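You operate a simulated robot arm through the tools that you are given. There is no shell and no other tool. Be economical: measure what you need, move in short steps, check, and stop when the job is done.

You are at the controls of a simulated robot arm. One attempt, no reset.

JOB
Set the meter to 50 mm/s with the red sensor on the calibrator.
Fine: calibrator key on, turn the meter knob; then calibrator key off and the sensor back in its cell.
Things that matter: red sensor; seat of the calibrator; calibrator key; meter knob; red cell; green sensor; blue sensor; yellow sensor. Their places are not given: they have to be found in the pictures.

Only the result counts: the job must be done as asked and must still hold three seconds after the hand-in. Knocking over, shifting, dropping, spilling or breaking anything else fails it.

ROBOT AND FRAMES
A 6-joint arm with a two-finger parallel gripper, fixed in place. Base frame: the origin is at the foot of the arm, x ahead of it, y to its left, z up; the work surface is at about z = 8. Lengths are in mm, angles in rad, forces in N, time in s.
With the tool pointing down near the work surface it reaches from about 120 to 500 mm from the base axis. Its first joint turns from -1.257 to 1.257 rad. Payload 0.65 kg.
Tool frame: the origin (TCP) lies between the finger pads and is the grasp point; the fingertips stand 25 mm ahead of it; z points along the fingers, y is the line along which they close. Largest opening 76 mm; finger width 18, thickness 10; the body of the gripper, 36 by 78 mm, starts 45 mm behind the TCP.
Orientation is that of the tool frame in the base frame, as a unit quaternion [x, y, z, w]. With the fingers straight down and closing along the base's y, the tool's x points along the base's -x, its y along +y and its z along -z.

CONTROLS
- The arm moves only by the tool arm_command. Its argument "commands" is a list of rows, each an object of numbers (a shift or turn left out is 0, a gripper value left out holds the last): "x", "y", "z": the shift along the tool's x, y, z in units of 25 mm (1.0 is 25 mm); "wx", "wy", "wz": the turn, a rotation vector about the tool's x, y, z in units of 4 degrees (1.0 is 4 degrees); "jaw": the finger opening in mm, from 0 to 76. In form: [{"x": .., "y": .., "z": .., "wx": .., "wy": .., "wz": .., "jaw": ..}, ...]. A call has 1 to 12 rows; each row shifts and turns the commanded pose from where the row before left it, along the tool's axes as they then stand. A call with a number of a shift or a turn outside -1 to 1 is refused whole. Rows are played at 5 a second. More than 50 mm and 0.15 rad between two rows, or a gripper value outside its range, and nothing of the call is played. A pose out of reach is approached as far as the arm can. The call stops where the force on the tool passes 90 N (or 10 N more than at its start, if that is more) or the arm is blocked; 0.2 s more then pass. The fingers move at their own pace (about 108 mm/s each) and stop on an object; they squeeze with about 24 N. The grip force told is the motor's: it shows also when the fingers shut on nothing. Time passes only in rows, and 0.2 s behind the last, so rows that do not move let the fingers close. The reply holds the time, the measured pose of the TCP, the force on the tool along the base axes, the opening and the grip force, in the units named above and with some noise.
- Cameras (640 x 400 px; columns grow to the right, rows downward): "scene" is fixed at [89.6, 304, 413.6]; the picture's right is [-0.46, -0.89, 0.00], its down [-0.49, 0.25, -0.83] and it looks along [0.74, -0.38, -0.56] (base axes); focal length 214 px, centre (320, 200). "wrist" rides on the gripper at [-28, 0, -45] in the tool frame; the picture's right is [0.00, -1.00, 0.00], its down [0.97, 0.00, -0.24] and it looks along [0.24, 0.00, 0.97] (tool axes); focal length 218 px, centre (320, 200).
- capture(camera): a new picture of that camera. No time passes.
- pixel_to_xyz(camera, pixels): there is no depth. For up to 12 entries [column, row, z] of the newest picture of that camera ("zoom" is the newest enlarged one), the place [x, y] in the base frame at which the ray of that pixel passes the height z, good to about 2 mm, but the place of the scene camera against the robot may be out by one fixed shift of up to 18 mm in any direction. No time passes.
- zoom(camera, box): a new picture of the part [left, top, right, bottom] of that camera's present view, enlarged. No time passes.
- sign_off(): hands the job in; it is judged then, once.

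Go step by step. Measure first, check grasps and placings, and put right what went wrong. The budget is 80 turns and 34 pictures, counting those below and the enlarged ones. Unless the task says otherwise, let go and move clear before handing in, and close with one line.

The tools are called after "Call:" by a JSON object that holds its "method" and its "body". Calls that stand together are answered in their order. arm_command: Moves the arm, as the interface text tells. Its arguments: {"type":"object","properties":{"commands":{"type":"array","items":{"type":"object","properties":{"x":{"type":"number"},"y":{"type":"number"},"z":{"type":"number"},"wx":{"type":"number"},"wy":{"type":"number"},"wz":{"type":"number"},"jaw":{"type":"number"}}}}},"required":["commands"]} The other tools are called the same way: capture (camera) takes a picture; pixel_to_xyz (camera, pixels) gives the place at which the rays of pixels pass given heights; zoom (camera, box) takes an enlarged picture of a part of a camera's view; sign_off () hands the job in.

At the start:

```text
time_s: 0.0
eef_pos: [213.5, 163.2, 325.4]
tool_rot: [-0.001, 1.0, 0.001, 0.0]
force: [0.0, -0.5, -0.5]
opening: 75.8
grasp_force: 0.1
```

scene: 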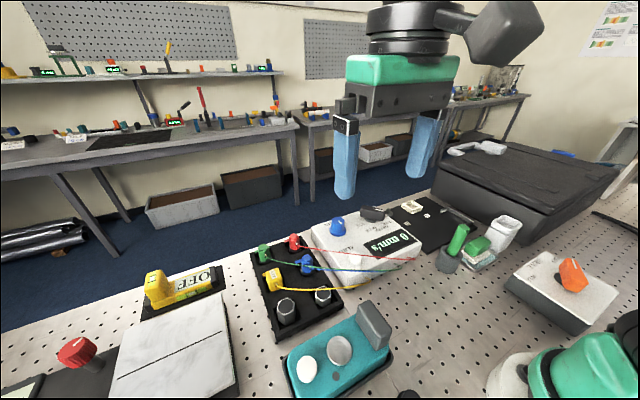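
wrist: 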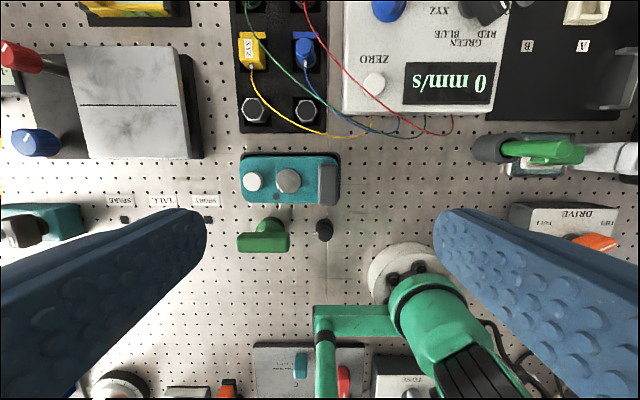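

The wrist view shows the meter at about (430,70), the sensor rack at (280,70) and a teal device at (290,180) that may be the calibrator. I'll zoom in on these to identify the parts.

Call:
{"method": "zoom", "body": {"camera": "wrist", "box": [220, 0, 540, 200]}}

Call:
{"method": "zoom", "body": {"camera": "scene", "box": [230, 190, 530, 390]}}

```text
2.00 times, centred on (380, 100) of wrist
```

zoom: 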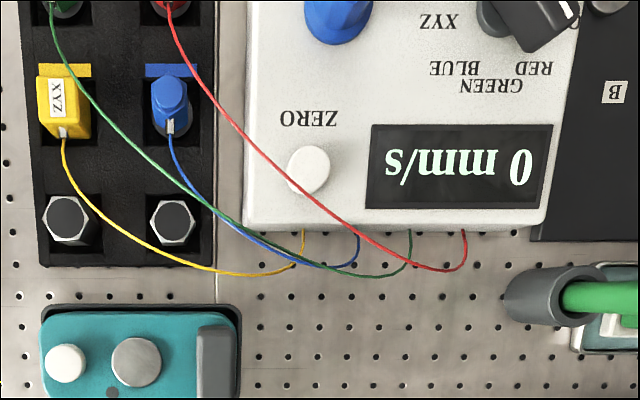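

```text
2.00 times, centred on (380, 290) of scene
```

zoom: 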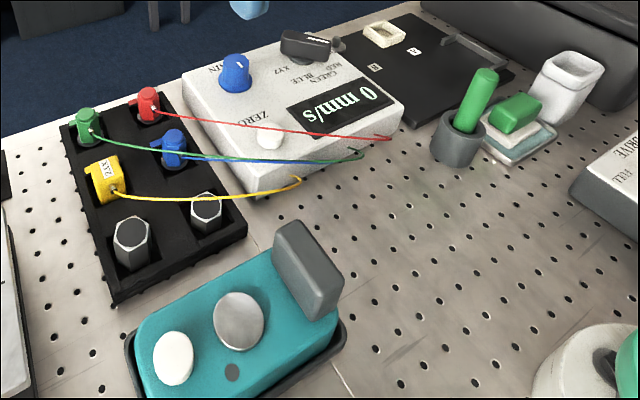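

The calibrator looks like the teal unit, with a white key, a silver disc and a grey block. The meter has a blue GAIN knob and a black selector. I'll locate these points roughly.

Call:
{"method": "pixel_to_xyz", "body": {"camera": "wrist", "pixels": [[253, 181, 50], [288, 181, 50], [328, 183, 60], [388, 5, 60], [490, 8, 60], [305, 50, 40], [250, 50, 40], [373, 83, 50], [253, 110, 40], [305, 110, 40]]}}

Call:
{"method": "arm_command", "body": {"commands": [{"x": -1}, {"x": -1}, {"x": -1}, {"x": -1}, {"x": 0}]}}

Call:
{"method": "capture", "body": {"camera": "wrist"}}

```text
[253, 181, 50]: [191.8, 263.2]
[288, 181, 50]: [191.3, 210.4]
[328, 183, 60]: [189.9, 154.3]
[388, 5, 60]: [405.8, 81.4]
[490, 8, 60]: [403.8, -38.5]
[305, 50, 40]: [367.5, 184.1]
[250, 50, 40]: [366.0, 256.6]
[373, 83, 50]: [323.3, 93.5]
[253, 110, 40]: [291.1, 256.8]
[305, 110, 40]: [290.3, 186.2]
```

```text
time_s: 1.2
eef_pos: [315.3, 161.1, 326.1]
tool_rot: [-0.001, 1.0, 0.0, 0.0]
force: [-0.4, 0.0, -0.5]
opening: 76.1
grasp_force: 0.0
```

```text
29 pictures are left
```

wrist: 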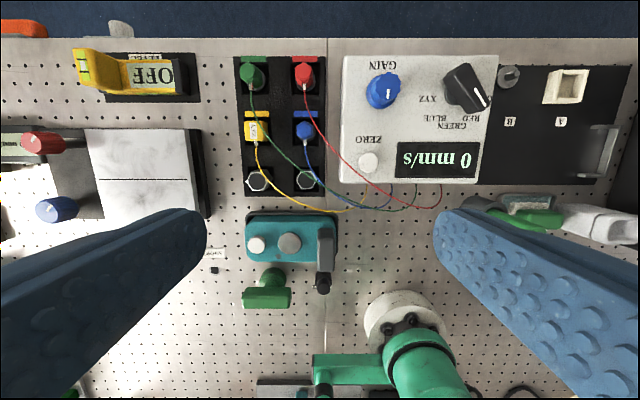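

The view now covers more, including a yellow "OFF" lever at (130,75). I'll enlarge that area and the calibrator and meter.

Call:
{"method": "zoom", "body": {"camera": "wrist", "box": [230, 40, 510, 215]}}

Call:
{"method": "zoom", "body": {"camera": "wrist", "box": [200, 190, 360, 290]}}

Call:
{"method": "zoom", "body": {"camera": "scene", "box": [270, 290, 430, 390]}}

```text
2.29 times, centred on (370, 128) of wrist
```

zoom: 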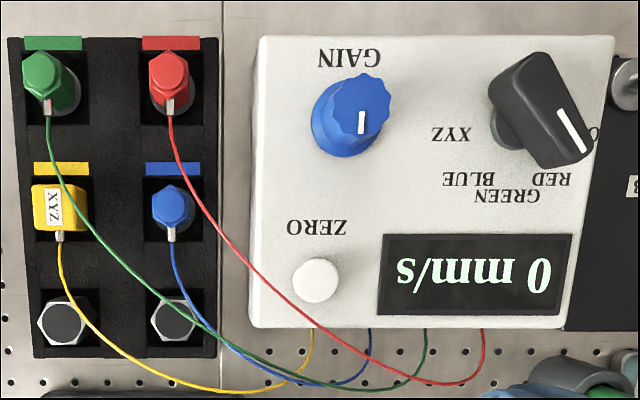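

```text
4.00 times, centred on (280, 240) of wrist
```

zoom: 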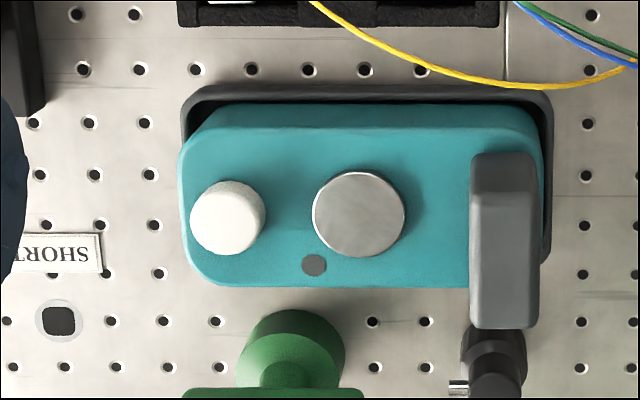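

```text
4.00 times, centred on (350, 340) of scene
```

zoom: 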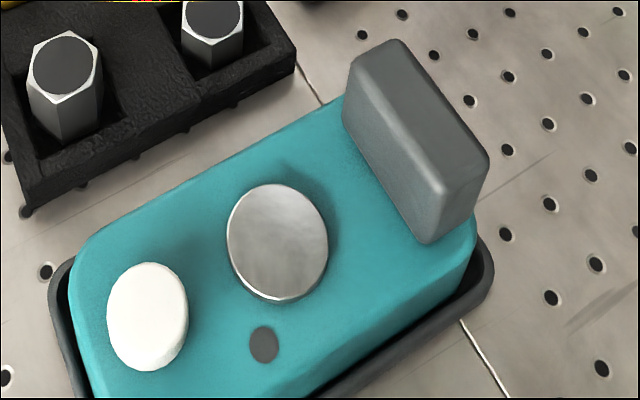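

The selector pointer seems to be on RED, the white disc is the push key and the silver disc is the seat. Next I'll get rays from this view for triangulating and move lower towards the red sensor.

Call:
{"method": "pixel_to_xyz", "body": {"camera": "wrist", "pixels": [[256, 244, 50], [290, 242, 50], [303, 72, 50], [304, 130, 40], [367, 162, 50], [382, 90, 60], [305, 180, 40], [258, 180, 40]]}}

Call:
{"method": "arm_command", "body": {"commands": [{"x": -1, "z": 1}, {"x": -1, "z": 1}, {"x": -0.2, "y": 0.8, "z": 1}, {"z": 1}, {"x": 0}]}}

Call:
{"method": "capture", "body": {"camera": "wrist"}}

```text
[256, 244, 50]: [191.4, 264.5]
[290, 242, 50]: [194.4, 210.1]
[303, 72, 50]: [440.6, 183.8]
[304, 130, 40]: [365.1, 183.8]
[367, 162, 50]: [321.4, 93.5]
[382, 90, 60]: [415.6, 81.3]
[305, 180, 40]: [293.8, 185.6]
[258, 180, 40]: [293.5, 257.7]
```

```text
time_s: 2.4
eef_pos: [369.9, 184.1, 226.1]
tool_rot: [0.0, 1.0, 0.002, 0.001]
force: [-0.7, 1.2, 1.0]
opening: 75.9
grasp_force: 0.0
```

```text
25 pictures are left
```

wrist: 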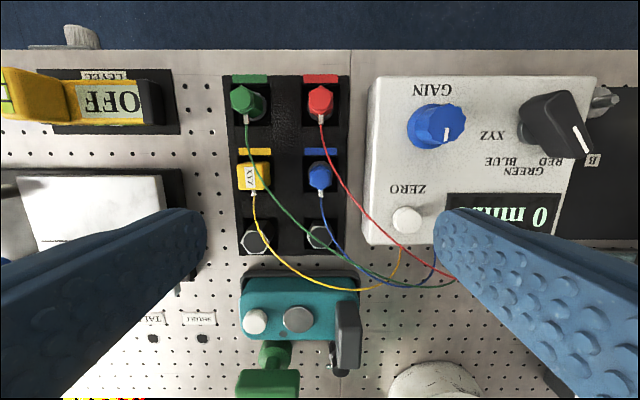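

The red sensor's top is now at about (320,100), almost straight below in y. I'll query it at several heights so I can triangulate against the earlier view.

Call:
{"method": "pixel_to_xyz", "body": {"camera": "wrist", "pixels": [[320, 97, 30], [320, 97, 50], [320, 97, 70], [298, 319, 30], [298, 319, 50], [256, 321, 30], [256, 321, 50], [441, 124, 50], [441, 124, 80], [407, 219, 50], [319, 175, 30], [319, 175, 50]]}}

Call:
{"method": "zoom", "body": {"camera": "wrist", "box": [220, 60, 380, 160]}}

```text
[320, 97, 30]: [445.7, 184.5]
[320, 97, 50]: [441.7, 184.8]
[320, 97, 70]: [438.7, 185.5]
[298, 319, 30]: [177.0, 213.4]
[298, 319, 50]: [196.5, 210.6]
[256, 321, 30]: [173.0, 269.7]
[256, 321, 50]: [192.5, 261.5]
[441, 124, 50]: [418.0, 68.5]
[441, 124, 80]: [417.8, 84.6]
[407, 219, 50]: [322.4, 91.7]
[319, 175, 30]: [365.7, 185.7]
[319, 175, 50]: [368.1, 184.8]
```

```text
4.00 times, centred on (300, 110) of wrist
```

zoom: 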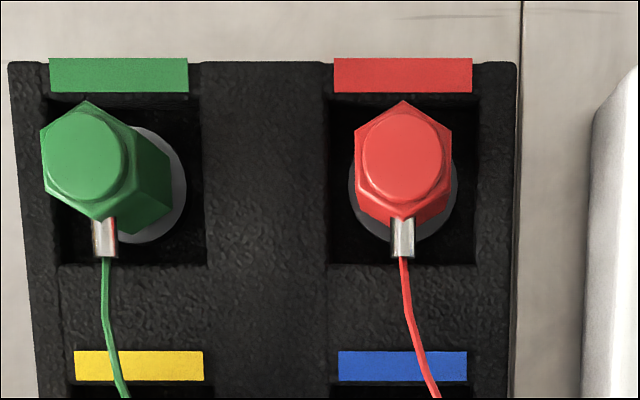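

The seat triangulates to about (195,210.5,49), the key to (192,263,50) and the gain knob top to (417,88,86). I'll calibrate the scene camera's shift on these points, then get the heights of the red sensor top and the rack.

Call:
{"method": "capture", "body": {"camera": "scene"}}

Call:
{"method": "zoom", "body": {"camera": "scene", "box": [240, 220, 360, 295]}}

Call:
{"method": "pixel_to_xyz", "body": {"camera": "scene", "pixels": [[339.2, 350.5, 49], [307, 369, 50], [355, 258.5, 50], [293, 237, 40], [293, 237, 50], [293, 237, 60]]}}

```text
23 pictures are left
```

scene: 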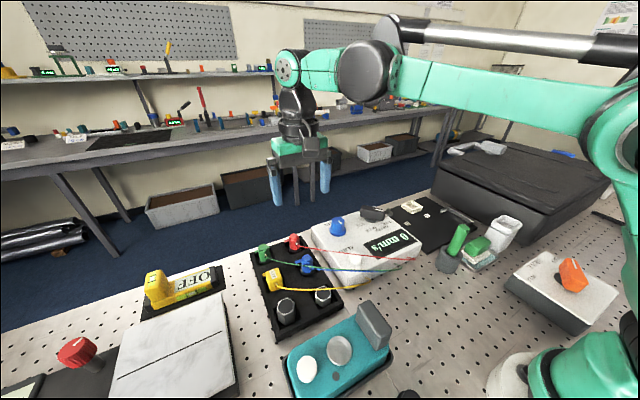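

```text
5.33 times, centred on (300, 258) of scene
```

zoom: 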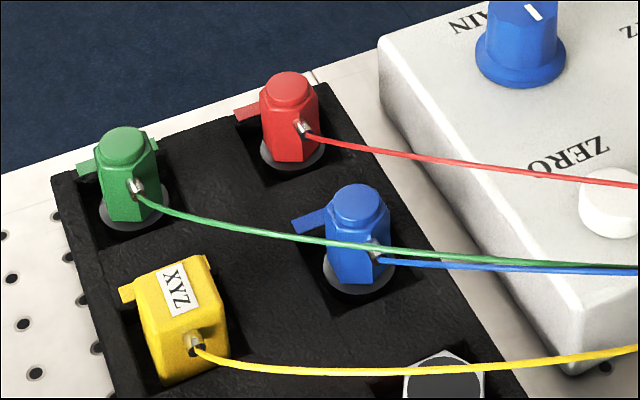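

```text
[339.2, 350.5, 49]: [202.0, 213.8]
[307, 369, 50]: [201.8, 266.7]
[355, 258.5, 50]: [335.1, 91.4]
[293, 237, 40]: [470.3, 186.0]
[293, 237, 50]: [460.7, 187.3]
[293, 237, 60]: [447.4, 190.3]
```

The scene shift is about (+9,+3), which puts the red sensor's top near z=59 and its axis near (438.5,185). Its flats face ±y, so I'll move above it with the jaw at 46 and look again.

Call:
{"method": "arm_command", "body": {"commands": [{"x": -1, "jaw": 46}, {"x": -1}, {"x": -0.744, "y": 0.03}, {"z": 1}, {"z": 1}, {"z": 1}, {"z": 1}, {"z": 0}]}}

Call:
{"method": "capture", "body": {"camera": "wrist"}}

```text
time_s: 4.2
eef_pos: [417.5, 180.4, 121.5]
tool_rot: [-0.001, 1.0, 0.001, 0.001]
force: [-1.1, 0.4, 0.0]
opening: 46.1
grasp_force: 0.1
out of reach, approached as far as the arm can: row 2, 3
```

```text
21 pictures are left
```

wrist: 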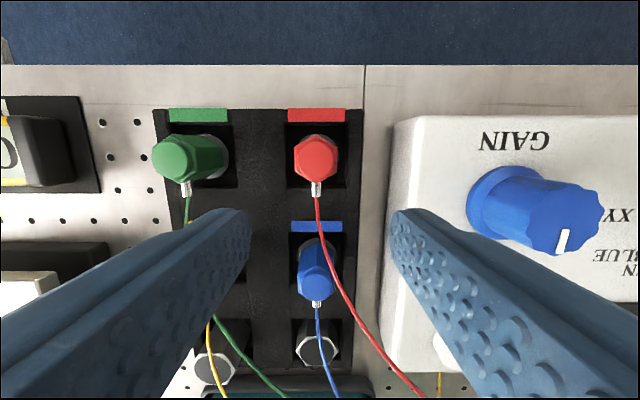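

The reach limit clipped the move at x=417.5. From here I'll measure the red sensor's top at (316,157), and the rack.

Call:
{"method": "pixel_to_xyz", "body": {"camera": "wrist", "pixels": [[316, 154, 50], [316, 154, 60], [342, 150, 60], [294, 150, 60], [530, 208, 86], [480, 190, 50], [315, 190, 30]]}}

Call:
{"method": "zoom", "body": {"camera": "wrist", "box": [236, 100, 396, 200]}}

```text
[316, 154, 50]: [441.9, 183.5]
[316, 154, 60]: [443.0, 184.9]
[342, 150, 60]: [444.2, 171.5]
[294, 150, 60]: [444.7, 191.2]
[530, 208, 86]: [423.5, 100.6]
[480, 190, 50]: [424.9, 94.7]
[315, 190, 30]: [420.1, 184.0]
```

```text
4.00 times, centred on (316, 150) of wrist
```

zoom: 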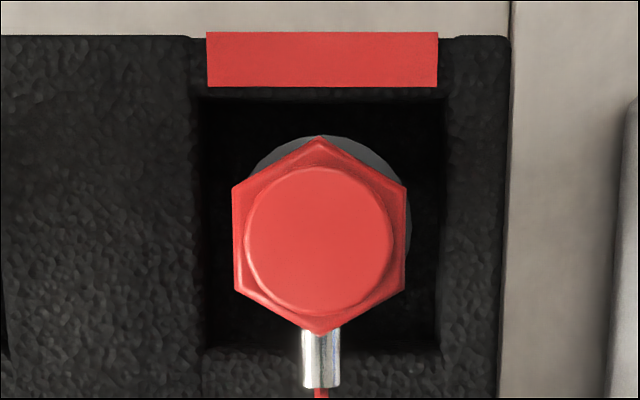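

The sensor's axis is at about (439.5,184.3) and it is about 21.5 mm wide. I'll go down to z≈92, still above the sensor tops, and then advance.

Call:
{"method": "arm_command", "body": {"commands": [{"z": 1, "y": 0.15}, {"z": 0.2}, {"x": -0.44}, {"x": -0.44}, {"x": 0}]}}

```text
time_s: 5.4
eef_pos: [441.9, 184.3, 91.0]
tool_rot: [0.0, 1.0, 0.001, 0.001]
force: [-0.5, 0.3, 0.4]
opening: 45.9
grasp_force: 0.0
```

The tool reached (441.9,184.3,91), over the sensor. I'll check the alignment from here.

Call:
{"method": "capture", "body": {"camera": "wrist"}}

Call:
{"method": "zoom", "body": {"camera": "scene", "box": [240, 200, 360, 275]}}

```text
19 pictures are left
```

wrist: 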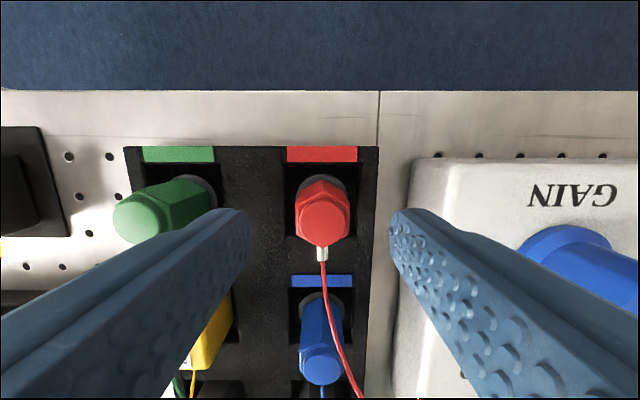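

```text
5.33 times, centred on (300, 238) of scene
```

zoom: 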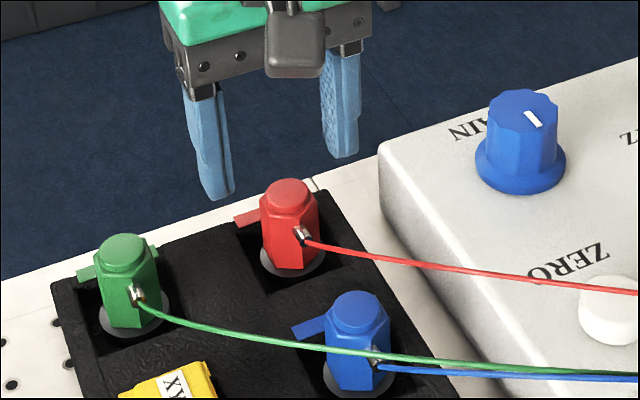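

I'll check the red top at (322,214) in this frame, against fingertips at about z=66.

Call:
{"method": "pixel_to_xyz", "body": {"camera": "wrist", "pixels": [[322, 214, 55], [322, 214, 60], [322, 214, 65], [322, 154, 26], [358, 154, 26], [287, 154, 26]]}}

```text
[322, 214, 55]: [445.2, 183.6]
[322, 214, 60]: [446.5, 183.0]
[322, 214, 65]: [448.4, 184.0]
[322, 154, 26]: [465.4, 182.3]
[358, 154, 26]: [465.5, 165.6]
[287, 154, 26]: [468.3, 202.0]
```

The estimates put the sensor at about (441,183.5) with its top near z=57. I'll descend to z≈64, close and look.

Call:
{"method": "arm_command", "body": {"commands": [{"z": 0.55, "y": -0.03}, {"z": 0.53}, {"z": 0}, {"jaw": 15}, {"z": 0}, {"z": 0}]}}

Call:
{"method": "zoom", "body": {"camera": "scene", "box": [240, 200, 360, 275]}}

```text
time_s: 6.8
eef_pos: [439.9, 183.1, 63.9]
tool_rot: [-0.001, 1.0, 0.002, 0.0]
force: [-0.1, -0.6, -0.1]
opening: 22.2
grasp_force: 23.6
```

```text
5.33 times, centred on (300, 238) of scene
```

zoom: 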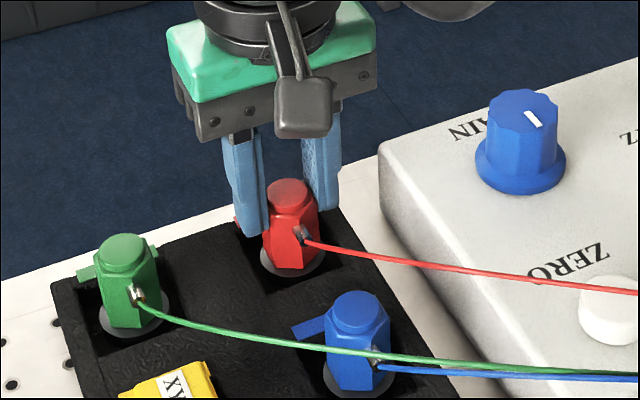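

The gripper holds the sensor at 22.2 mm opening and 23.6 N. I'll lift straight up about 52 mm and check.

Call:
{"method": "arm_command", "body": {"commands": [{"z": -0.4}, {"z": -0.6}, {"z": -0.6}, {"z": -0.5}, {"z": 0}]}}

Call:
{"method": "zoom", "body": {"camera": "scene", "box": [240, 180, 400, 280]}}

```text
time_s: 8.0
eef_pos: [438.1, 182.9, 115.8]
tool_rot: [0.0, 1.0, 0.0, 0.001]
force: [-0.3, -0.4, 0.3]
opening: 22.1
grasp_force: 24.0
```

```text
4.00 times, centred on (320, 230) of scene
```

zoom: 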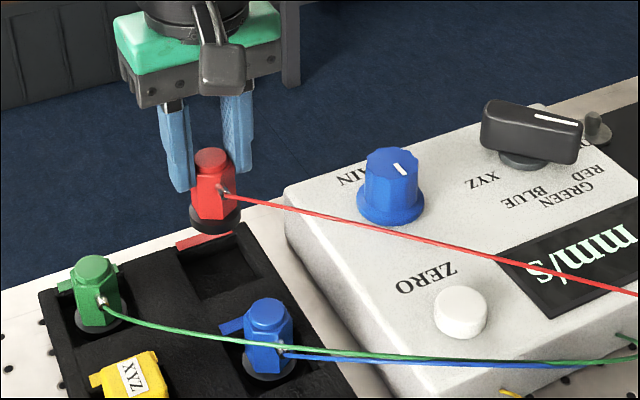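

The sensor came up with its dark magnetic base attached and swung nothing over. I'll carry it to above the seat at about (194.5,210.4), raising it a little on the way.

Call:
{"method": "arm_command", "body": {"commands": [{"x": 0.5, "z": -0.5}, {"x": 0.9, "z": -0.5}, {"x": 0.9, "y": 0.1}, {"x": 0.9, "y": 0.1}, {"x": 0.9, "y": 0.15}, {"x": 0.9, "y": 0.15}, {"x": 0.9, "y": 0.15}, {"x": 0.9, "y": 0.15}, {"x": 0.9, "y": 0.15}, {"x": 0.9, "y": 0.1}, {"x": 0.9, "y": 0.05}, {"x": 0.2}]}}

Call:
{"method": "capture", "body": {"camera": "wrist"}}

Call:
{"method": "zoom", "body": {"camera": "scene", "box": [240, 240, 480, 390]}}

```text
time_s: 10.6
eef_pos: [198.2, 210.8, 139.4]
tool_rot: [-0.001, 1.0, 0.001, 0.0]
force: [-0.5, 0.0, -0.4]
opening: 22.2
grasp_force: 23.8
```

```text
15 pictures are left
```

wrist: 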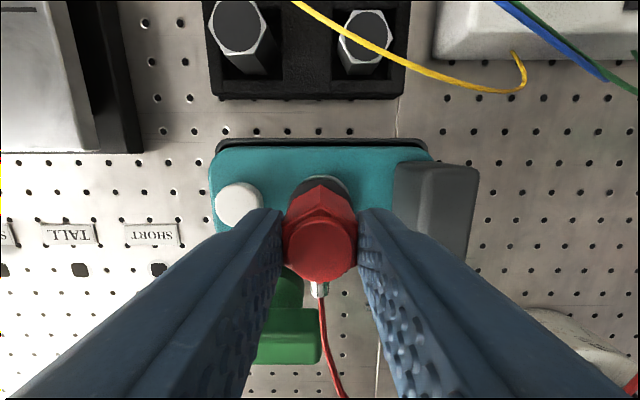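

```text
2.67 times, centred on (360, 315) of scene
```

zoom: 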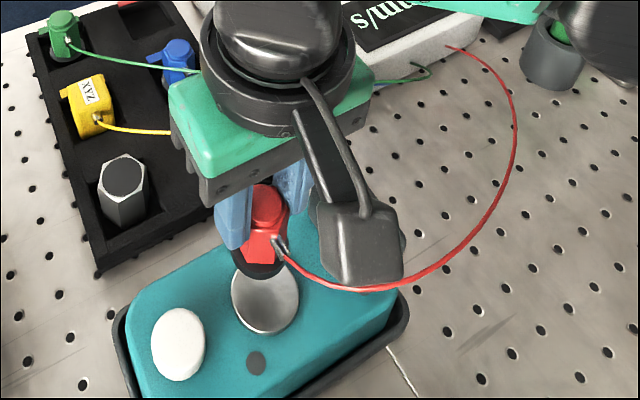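

The sensor is above the seat, whose rim shows at about (330,177) to (349,190). I'll use the key at (239,205) and that rim to refine the alignment.

Call:
{"method": "pixel_to_xyz", "body": {"camera": "wrist", "pixels": [[239, 205, 50], [326, 176, 49], [349, 188, 49], [215, 205, 50], [263, 200, 50], [435, 165, 75], [410, 165, 75]]}}

Call:
{"method": "zoom", "body": {"camera": "wrist", "box": [200, 130, 440, 280]}}

```text
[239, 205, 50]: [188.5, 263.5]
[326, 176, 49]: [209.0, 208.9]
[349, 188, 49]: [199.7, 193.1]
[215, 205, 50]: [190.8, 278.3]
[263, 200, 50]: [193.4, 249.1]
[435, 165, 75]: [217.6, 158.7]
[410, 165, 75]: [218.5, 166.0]
```

```text
2.67 times, centred on (320, 205) of wrist
```

zoom: 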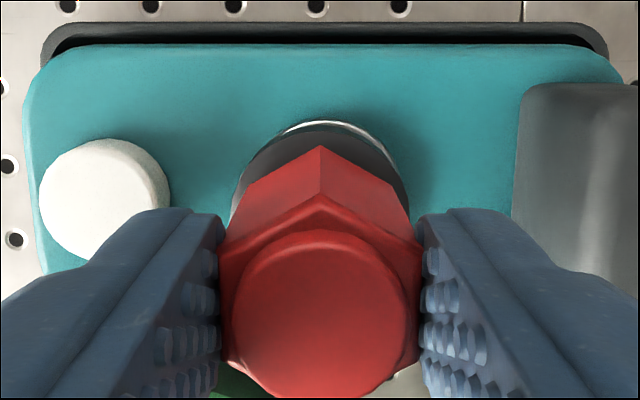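

The seat centre refines to about (193,210), and its radius is about 18 mm. I'll shift 5 mm back and lower to just above it.

Call:
{"method": "arm_command", "body": {"commands": [{"x": 0.2, "y": -0.03}, {"z": 0.6}, {"z": 0.6}, {"z": 0.15}, {"z": 0}]}}

Call:
{"method": "zoom", "body": {"camera": "scene", "box": [270, 290, 430, 390]}}

```text
time_s: 11.8
eef_pos: [191.6, 212.1, 106.9]
tool_rot: [-0.001, 1.0, 0.0, 0.001]
force: [0.2, 0.6, 0.3]
opening: 21.9
grasp_force: 24.1
```

```text
4.00 times, centred on (350, 340) of scene
```

zoom: 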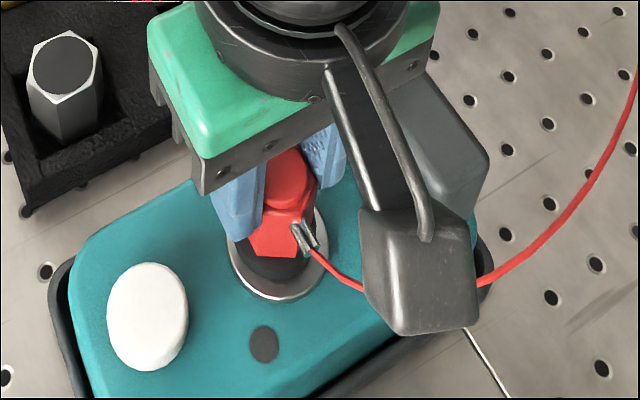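

The sensor's base is just above the seat disc and nearly concentric. I'll nudge 1.5 mm in y and lower in small steps, watching the force.

Call:
{"method": "arm_command", "body": {"commands": [{"y": -0.05, "x": -0.04}, {"z": 0.12}, {"z": 0.08}, {"z": 0}]}}

```text
time_s: 12.8
eef_pos: [192.6, 209.3, 102.0]
tool_rot: [-0.001, 1.0, 0.001, 0.0]
force: [-1.2, -4.2, 18.3]
opening: 21.9
grasp_force: 23.9
```

There is contact at z≈102 with 18 N upward, so the sensor is on the seat. I'll release, rise and look.

Call:
{"method": "arm_command", "body": {"commands": [{"z": -0.04}, {"z": 0, "jaw": 36}, {"z": 0}, {"z": -0.6}, {"z": -1}, {"z": -1}, {"z": 0}]}}

Call:
{"method": "capture", "body": {"camera": "wrist"}}

```text
time_s: 14.4
eef_pos: [195.2, 208.0, 168.6]
tool_rot: [-0.001, 1.0, 0.0, 0.0]
force: [-1.0, -0.3, 0.9]
opening: 35.9
grasp_force: 0.1
```

```text
11 pictures are left
```

wrist: 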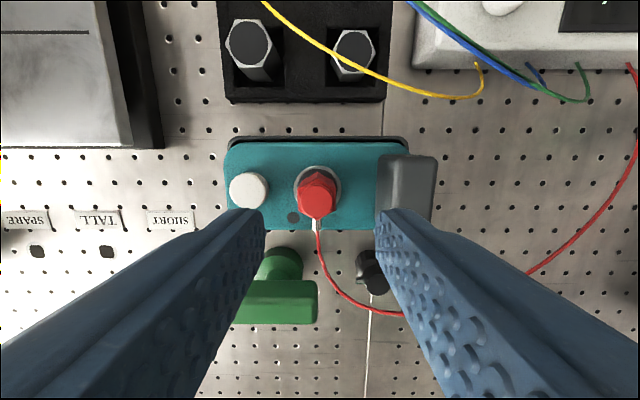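

The sensor stands upright on the seat. Next I'll close the jaw and go above the white key at about (191,263), with tips at about z=57.

Call:
{"method": "arm_command", "body": {"commands": [{"y": 0.8, "x": 0.17, "jaw": 0}, {"y": 0.8}, {"y": 0.6}, {"z": 1}, {"z": 1}, {"z": 1}, {"z": 0.4}, {"z": 0}]}}

```text
time_s: 16.2
eef_pos: [188.5, 265.8, 85.6]
tool_rot: [-0.001, 1.0, 0.001, -0.001]
force: [0.4, -0.2, 1.0]
opening: 0.0
grasp_force: 23.4
```

The tips are at z≈60, above the key. I'll lower in small steps to find contact.

Call:
{"method": "arm_command", "body": {"commands": [{"x": -0.08, "y": -0.08, "z": 0.15}, {"z": 0.1}, {"z": 0}]}}

Call:
{"method": "arm_command", "body": {"commands": [{"z": 0.08}, {"z": 0.08}, {"z": 0}]}}

```text
time_s: 17.0
eef_pos: [190.1, 261.2, 77.8]
tool_rot: [-0.001, 1.0, 0.0, 0.0]
force: [-0.6, 0.8, 2.7]
opening: 0.2
grasp_force: 23.7
```

```text
time_s: 17.8
eef_pos: [190.9, 262.3, 73.7]
tool_rot: [-0.001, 1.0, 0.001, 0.0]
force: [-2.0, 7.3, 38.9]
opening: 0.0
grasp_force: 23.5
```

The force reached 39 N, so the key is probably pressed. I'll rise clear and check the lamp and the display.

Call:
{"method": "arm_command", "body": {"commands": [{"z": -0.5}, {"z": -1}, {"z": -1}, {"z": -1}, {"x": -1}, {"x": -1}, {"x": -1}, {"x": 0}]}}

Call:
{"method": "zoom", "body": {"camera": "scene", "box": [280, 200, 440, 390]}}

```text
time_s: 19.6
eef_pos: [267.8, 263.0, 160.4]
tool_rot: [-0.001, 1.0, 0.001, 0.0]
force: [0.0, 0.2, -0.1]
opening: 0.0
grasp_force: 24.0
```

```text
2.11 times, centred on (360, 295) of scene
```

zoom: 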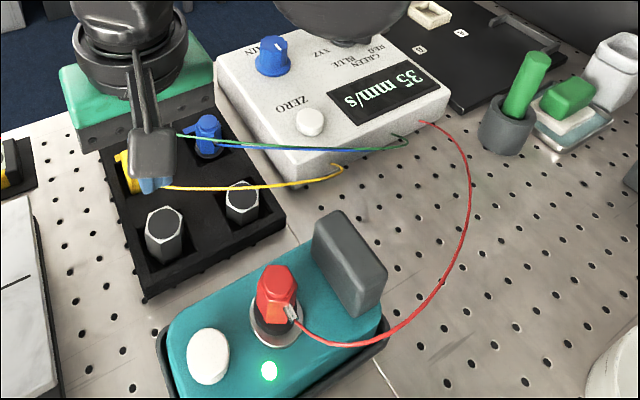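

The lamp is green and the display reads 35 mm/s. Now I'll move above the GAIN knob to measure it precisely.

Call:
{"method": "arm_command", "body": {"commands": [{"z": -0.5, "y": -0.9, "x": -0.5}, {"z": -0.5, "y": -0.9, "x": -0.7}, {"y": -0.9, "x": -0.7}, {"y": -0.9, "x": -0.7}, {"y": -0.9, "x": -0.7}, {"y": -0.9, "x": -0.7}, {"y": -0.9, "x": -0.7}, {"y": -0.8, "x": -0.6, "jaw": 50}, {"x": 0}, {"x": 0}]}}

Call:
{"method": "capture", "body": {"camera": "wrist"}}

```text
time_s: 21.8
eef_pos: [400.0, 84.5, 186.9]
tool_rot: [-0.001, 1.0, 0.001, 0.0]
force: [0.6, -0.3, -0.1]
opening: 49.9
grasp_force: 0.1
```

```text
9 pictures are left
```

wrist: 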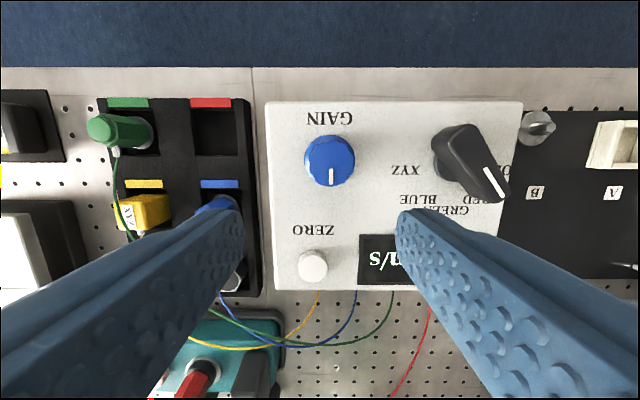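

Call:
{"method": "pixel_to_xyz", "body": {"camera": "wrist", "pixels": [[330, 161, 70], [330, 161, 80], [330, 161, 88], [306, 160, 80], [355, 160, 80], [330, 134, 80], [470, 160, 85], [313, 265, 50]]}}

Call:
{"method": "zoom", "body": {"camera": "wrist", "box": [260, 100, 420, 200]}}

```text
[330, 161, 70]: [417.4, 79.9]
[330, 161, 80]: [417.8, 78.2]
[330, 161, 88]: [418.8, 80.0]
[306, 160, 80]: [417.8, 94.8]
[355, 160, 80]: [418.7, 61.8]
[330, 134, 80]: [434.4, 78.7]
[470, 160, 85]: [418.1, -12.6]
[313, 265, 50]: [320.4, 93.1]
```

```text
4.00 times, centred on (340, 150) of wrist
```

zoom: 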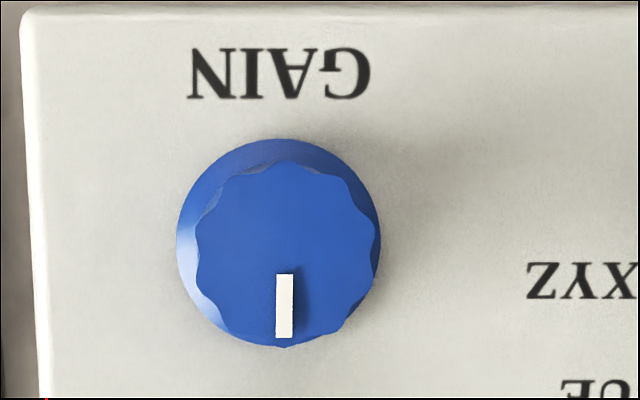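

The knob's top is at about (417,77.5,z≈80), its pointer faces −x and the lobed part is about 30 mm wide. I'll descend with open jaws to z≈92 and grip.

Call:
{"method": "arm_command", "body": {"commands": [{"x": -0.68, "y": -0.28}, {"z": 1}, {"z": 1}, {"z": 1}, {"z": 0.5}, {"z": 0.3}, {"z": 0}, {"jaw": 20}, {"z": 0}, {"z": 0}]}}

```text
time_s: 24.0
eef_pos: [415.5, 77.3, 91.0]
tool_rot: [-0.001, 1.0, 0.001, -0.001]
force: [0.4, 12.8, -11.8]
opening: 32.4
grasp_force: 45.1
```

The fingers grip the knob at 32.4 mm with a small side force. I'll shift +1 mm in y and turn 24° clockwise seen from above, then read the display.

Call:
{"method": "arm_command", "body": {"commands": [{"y": 0.04}, {"wz": 1}, {"wz": 1}, {"wz": 1}, {"wz": 1}, {"wz": 1}, {"wz": 1}, {"wz": 0}]}}

Call:
{"method": "zoom", "body": {"camera": "scene", "box": [310, 190, 430, 280]}}

```text
time_s: 25.8
eef_pos: [415.8, 76.9, 90.9]
tool_rot: [0.209, 0.978, -0.002, -0.002]
force: [-22.2, -29.1, 24.3]
opening: 32.6
grasp_force: 44.5
```

```text
4.44 times, centred on (370, 235) of scene
```

zoom: 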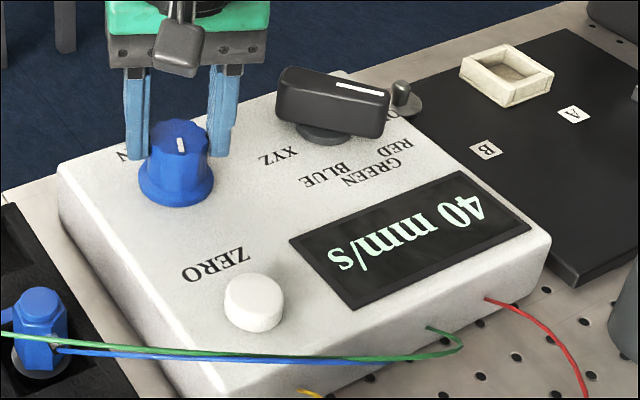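

Turning 24° raised the reading from 35 to 40, so clockwise increases it at about 4.8° per mm/s. I'll relieve the side force and turn another 44°.

Call:
{"method": "arm_command", "body": {"commands": [{"y": -0.04}, {"wz": 1}, {"wz": 1}, {"wz": 1}, {"wz": 1}, {"wz": 1}, {"wz": 1}, {"wz": 1}, {"wz": 1}, {"wz": 1}, {"wz": 1}, {"wz": 1}]}}

Call:
{"method": "zoom", "body": {"camera": "scene", "box": [310, 190, 430, 280]}}

```text
time_s: 28.4
eef_pos: [415.3, 75.9, 88.0]
tool_rot: [0.558, 0.83, 0.001, 0.002]
force: [15.9, -15.7, 6.2]
opening: 32.4
grasp_force: 44.9
```

```text
4.44 times, centred on (370, 235) of scene
```

zoom: 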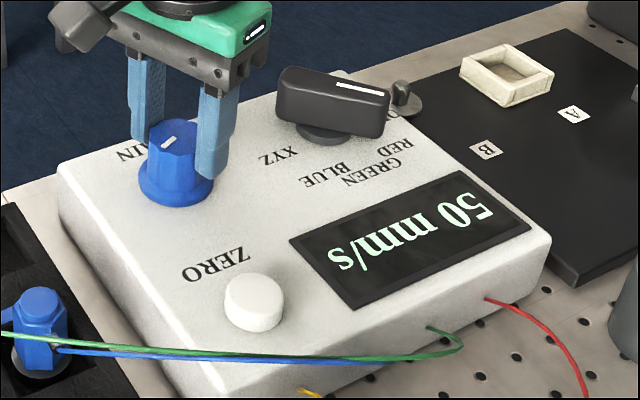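

The display reads 50 mm/s. I'll release, rise clear, turn the wrist back 68° and re-read the display.

Call:
{"method": "arm_command", "body": {"commands": [{"jaw": 52}, {"z": 0}, {"z": -1}, {"z": -1}, {"z": -1, "wz": -1}, {"z": -0.5, "wz": -1}, {"wz": -1}, {"wz": -1}, {"wz": -1}, {"wz": -1}, {"wz": -1}, {"wz": -1}]}}

Call:
{"method": "arm_command", "body": {"commands": [{"wz": -1}, {"wz": -1}, {"wz": -1}, {"wz": -1}, {"wz": -1}, {"wz": -1}, {"wz": -1}, {"wz": -1}, {"wz": -1}, {"jaw": 0}, {"x": 0}]}}

Call:
{"method": "zoom", "body": {"camera": "scene", "box": [310, 190, 430, 280]}}

```text
time_s: 31.0
eef_pos: [416.3, 78.4, 177.7]
tool_rot: [0.307, 0.952, 0.001, -0.001]
force: [0.7, 0.3, -0.5]
opening: 51.9
grasp_force: 0.1
```

```text
time_s: 33.4
eef_pos: [416.4, 77.7, 177.5]
tool_rot: [0.0, 1.0, 0.002, 0.0]
force: [-0.4, 0.6, -0.2]
opening: 0.2
grasp_force: 23.6
```

```text
4.44 times, centred on (370, 235) of scene
```

zoom: 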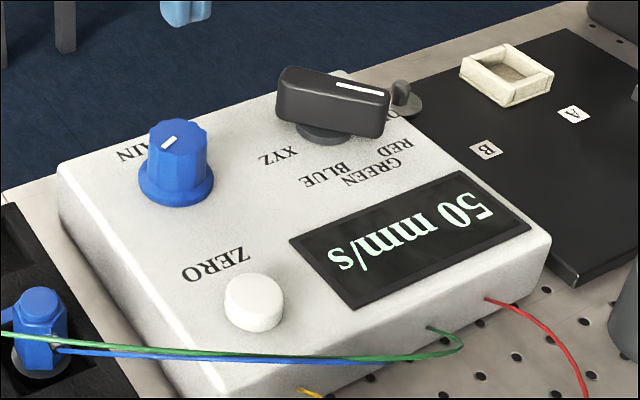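

The display holds at 50. Now I'll go back over the key at about (190.5,262.3) with the fingers closed.

Call:
{"method": "arm_command", "body": {"commands": [{"x": 0.9, "y": 0.74}, {"x": 0.9, "y": 0.74}, {"x": 0.9, "y": 0.74}, {"x": 0.9, "y": 0.74}, {"x": 0.9, "y": 0.74}, {"x": 0.9, "y": 0.74}, {"x": 0.9, "y": 0.74}, {"x": 0.9, "y": 0.74}, {"x": 0.9, "y": 0.74}, {"x": 0.94, "y": 0.72}, {"x": 0}]}}

Call:
{"method": "arm_command", "body": {"commands": [{"z": 1}, {"z": 1}, {"z": 1}, {"z": 0.8}, {"z": 0}]}}

```text
time_s: 35.8
eef_pos: [188.7, 263.1, 178.0]
tool_rot: [-0.001, 1.0, 0.001, 0.0]
force: [0.4, -0.2, 0.2]
opening: 0.0
grasp_force: 23.7
```

```text
time_s: 37.0
eef_pos: [188.6, 261.8, 83.9]
tool_rot: [0.0, 1.0, 0.001, 0.0]
force: [-0.4, 0.1, 0.1]
opening: 0.1
grasp_force: 23.3
```

The tips are about 6 mm above the key. I'll press down to about the same depth as before.

Call:
{"method": "arm_command", "body": {"commands": [{"x": -0.06, "z": 0.2}, {"z": 0.1}, {"z": 0.08}, {"z": 0}]}}

```text
time_s: 38.0
eef_pos: [189.3, 261.9, 73.0]
tool_rot: [-0.001, 1.0, 0.002, 0.001]
force: [-8.7, 4.3, 41.0]
opening: 0.2
grasp_force: 23.8
```

The press reached 41 N, about the same as before. I'll rise, open to 40 and move above the sensor, then look at the lamp and sensor.

Call:
{"method": "arm_command", "body": {"commands": [{"z": -0.6}, {"z": -1}, {"z": -1}, {"z": -1}, {"y": -0.7, "x": -0.15, "jaw": 40}, {"y": -0.7}, {"y": -0.7}, {"y": 0}]}}

Call:
{"method": "capture", "body": {"camera": "wrist"}}

```text
time_s: 39.8
eef_pos: [196.6, 210.0, 165.4]
tool_rot: [-0.001, 1.0, 0.001, 0.0]
force: [0.0, -0.2, -0.7]
opening: 40.0
grasp_force: 0.0
```

```text
4 pictures are left
```

wrist: 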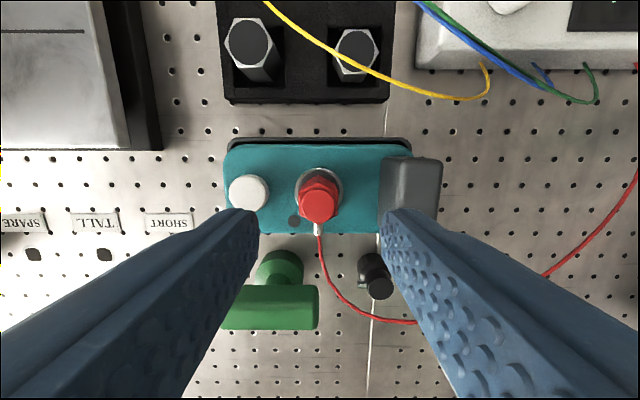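

The lamp at (293,220) is dark, so the key is off, and the sensor is still seated. I'll descend to the earlier release pose of about (192.6,209.3,103), grip and lift slightly.

Call:
{"method": "arm_command", "body": {"commands": [{"x": 0.16, "y": -0.02}, {"z": 1}, {"z": 1}, {"z": 0.5}, {"z": 0}, {"jaw": 15}, {"z": 0}, {"z": 0}]}}

```text
time_s: 41.6
eef_pos: [190.1, 210.0, 101.3]
tool_rot: [-0.001, 1.0, 0.001, 0.0]
force: [-0.8, 1.1, -8.4]
opening: 22.0
grasp_force: 23.7
```

It is gripped at 22.0 mm. I'll lift it straight up 40 mm and then carry it back towards the red cell.

Call:
{"method": "arm_command", "body": {"commands": [{"z": -0.3}, {"z": -0.6}, {"z": -0.7}, {"z": 0}]}}

Call:
{"method": "arm_command", "body": {"commands": [{"x": -0.9, "y": -0.1}, {"x": -0.9, "y": -0.1}, {"x": -0.9, "y": -0.1}, {"x": -0.9, "y": -0.1}, {"x": -0.9, "y": -0.12}, {"x": -0.9, "y": -0.12}, {"x": -0.9, "y": -0.12}, {"x": -0.9, "y": -0.12}, {"x": -0.9, "y": -0.12}, {"x": -0.8, "z": 0.3, "y": -0.1}, {"x": -0.8, "z": 0.5}, {"x": 0}]}}

```text
time_s: 42.6
eef_pos: [189.7, 209.2, 140.4]
tool_rot: [-0.001, 1.0, 0.001, 0.0]
force: [0.5, 0.6, -0.8]
opening: 22.0
grasp_force: 24.4
```

```text
time_s: 45.2
eef_pos: [433.4, 178.6, 121.0]
tool_rot: [0.0, 1.0, 0.001, 0.0]
force: [1.0, 0.1, -1.2]
opening: 22.1
grasp_force: 23.9
```

Readings are (433.4,178.6,121). I'll trim to about (437,183) and look from the wrist before lowering.

Call:
{"method": "arm_command", "body": {"commands": [{"x": -0.15, "y": 0.17}, {"x": 0}, {"x": 0}]}}

Call:
{"method": "zoom", "body": {"camera": "wrist", "box": [220, 120, 420, 280]}}

```text
time_s: 46.0
eef_pos: [437.7, 183.6, 120.1]
tool_rot: [-0.001, 1.0, 0.001, 0.0]
force: [-0.2, 0.2, 0.0]
opening: 21.9
grasp_force: 23.9
```

```text
2.50 times, centred on (320, 200) of wrist
```

zoom: 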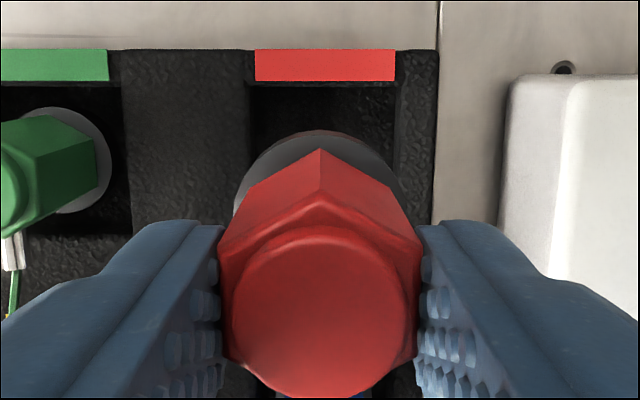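

The sensor is centred over the red cell within about 1 mm (label centre near column 325, sensor at 320). I'll lower to about z=70 and check the force.

Call:
{"method": "arm_command", "body": {"commands": [{"y": -0.03, "x": -0.03, "z": 0.6}, {"z": 0.6}, {"z": 0.4}, {"z": 0.2}, {"z": 0.2}, {"z": 0}]}}

```text
time_s: 47.4
eef_pos: [439.2, 184.3, 69.2]
tool_rot: [-0.001, 1.0, 0.001, 0.0]
force: [0.5, 0.3, -1.3]
opening: 21.8
grasp_force: 24.7
```

There is no contact at z=69, so the sensor is inside the cell. I'll lower the rest in small steps.

Call:
{"method": "arm_command", "body": {"commands": [{"z": 0.1}, {"z": 0.08}, {"z": 0}]}}

```text
time_s: 48.2
eef_pos: [439.3, 185.2, 65.9]
tool_rot: [-0.001, 1.0, 0.001, 0.0]
force: [0.3, 0.3, -1.3]
opening: 22.0
grasp_force: 23.7
```

Call:
{"method": "arm_command", "body": {"commands": [{"z": 0.06}, {"z": 0.04}, {"z": 0}]}}

```text
time_s: 49.0
eef_pos: [438.3, 185.6, 63.0]
tool_rot: [-0.001, 1.0, 0.0, 0.001]
force: [-0.2, 0.2, -0.5]
opening: 22.0
grasp_force: 24.1
```

There is still no contact at z≈63, so I'll take another small step down.

Call:
{"method": "arm_command", "body": {"commands": [{"z": 0.05}, {"z": 0.03}, {"z": 0}]}}

```text
time_s: 49.8
eef_pos: [437.5, 185.9, 61.8]
tool_rot: [-0.001, 1.0, 0.001, 0.0]
force: [0.2, 0.9, -1.4]
opening: 22.1
grasp_force: 23.8
```

Call:
{"method": "arm_command", "body": {"commands": [{"z": 0.05}, {"z": 0}, {"z": 0}]}}

```text
time_s: 50.6
eef_pos: [438.0, 185.5, 60.5]
tool_rot: [0.0, 1.0, 0.001, -0.001]
force: [2.5, -0.8, 18.5]
opening: 21.9
grasp_force: 24.3
```

The floor contact reads 18.5 N at z≈60.5. I'll release and rise straight up.

Call:
{"method": "arm_command", "body": {"commands": [{"z": -0.02}, {"jaw": 38}, {"z": 0}, {"z": -0.6}, {"z": -1}, {"z": -0.8}, {"x": 1, "z": -1}, {"x": 1, "z": -0.5}, {"x": 1}, {"x": 0}]}}

Call:
{"method": "capture", "body": {"camera": "wrist"}}

Call:
{"method": "zoom", "body": {"camera": "scene", "box": [240, 200, 480, 390]}}

```text
time_s: 52.8
eef_pos: [363.2, 185.8, 158.4]
tool_rot: [-0.001, 1.0, 0.001, 0.0]
force: [-0.1, -0.1, 0.0]
opening: 38.1
grasp_force: 0.0
```

```text
2 pictures are left
```

wrist: 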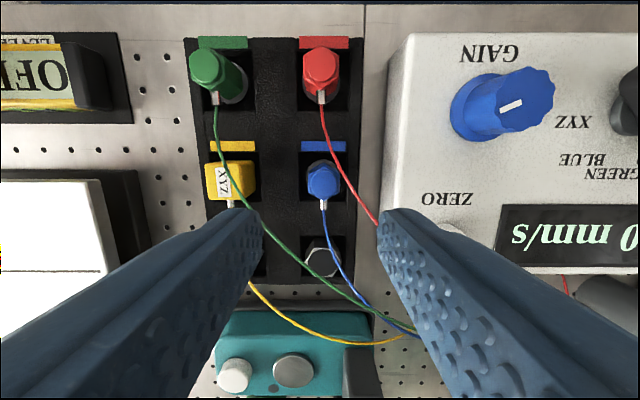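

```text
2.11 times, centred on (360, 295) of scene
```

zoom: 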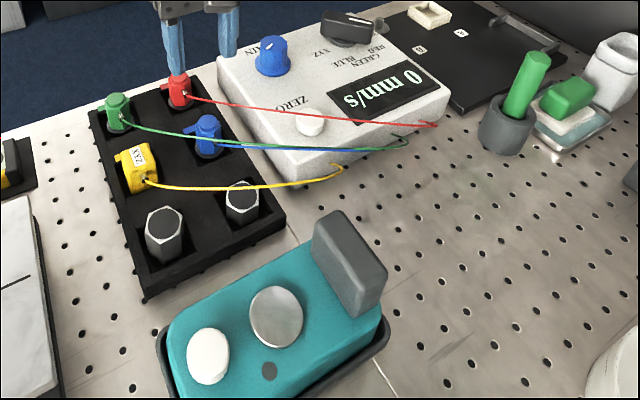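

The red sensor is upright in its cell, the calibrator lamp is dark and the display reads 0. All the other sensors are in place and the gripper is clear, so I'm handing in.

Call:
{"method": "sign_off", "body": {}}

```text
The job is handed in.
```

The meter was set to 50 mm/s with the red sensor on the calibrator; the calibrator key is now off and the red sensor is back in its cell.
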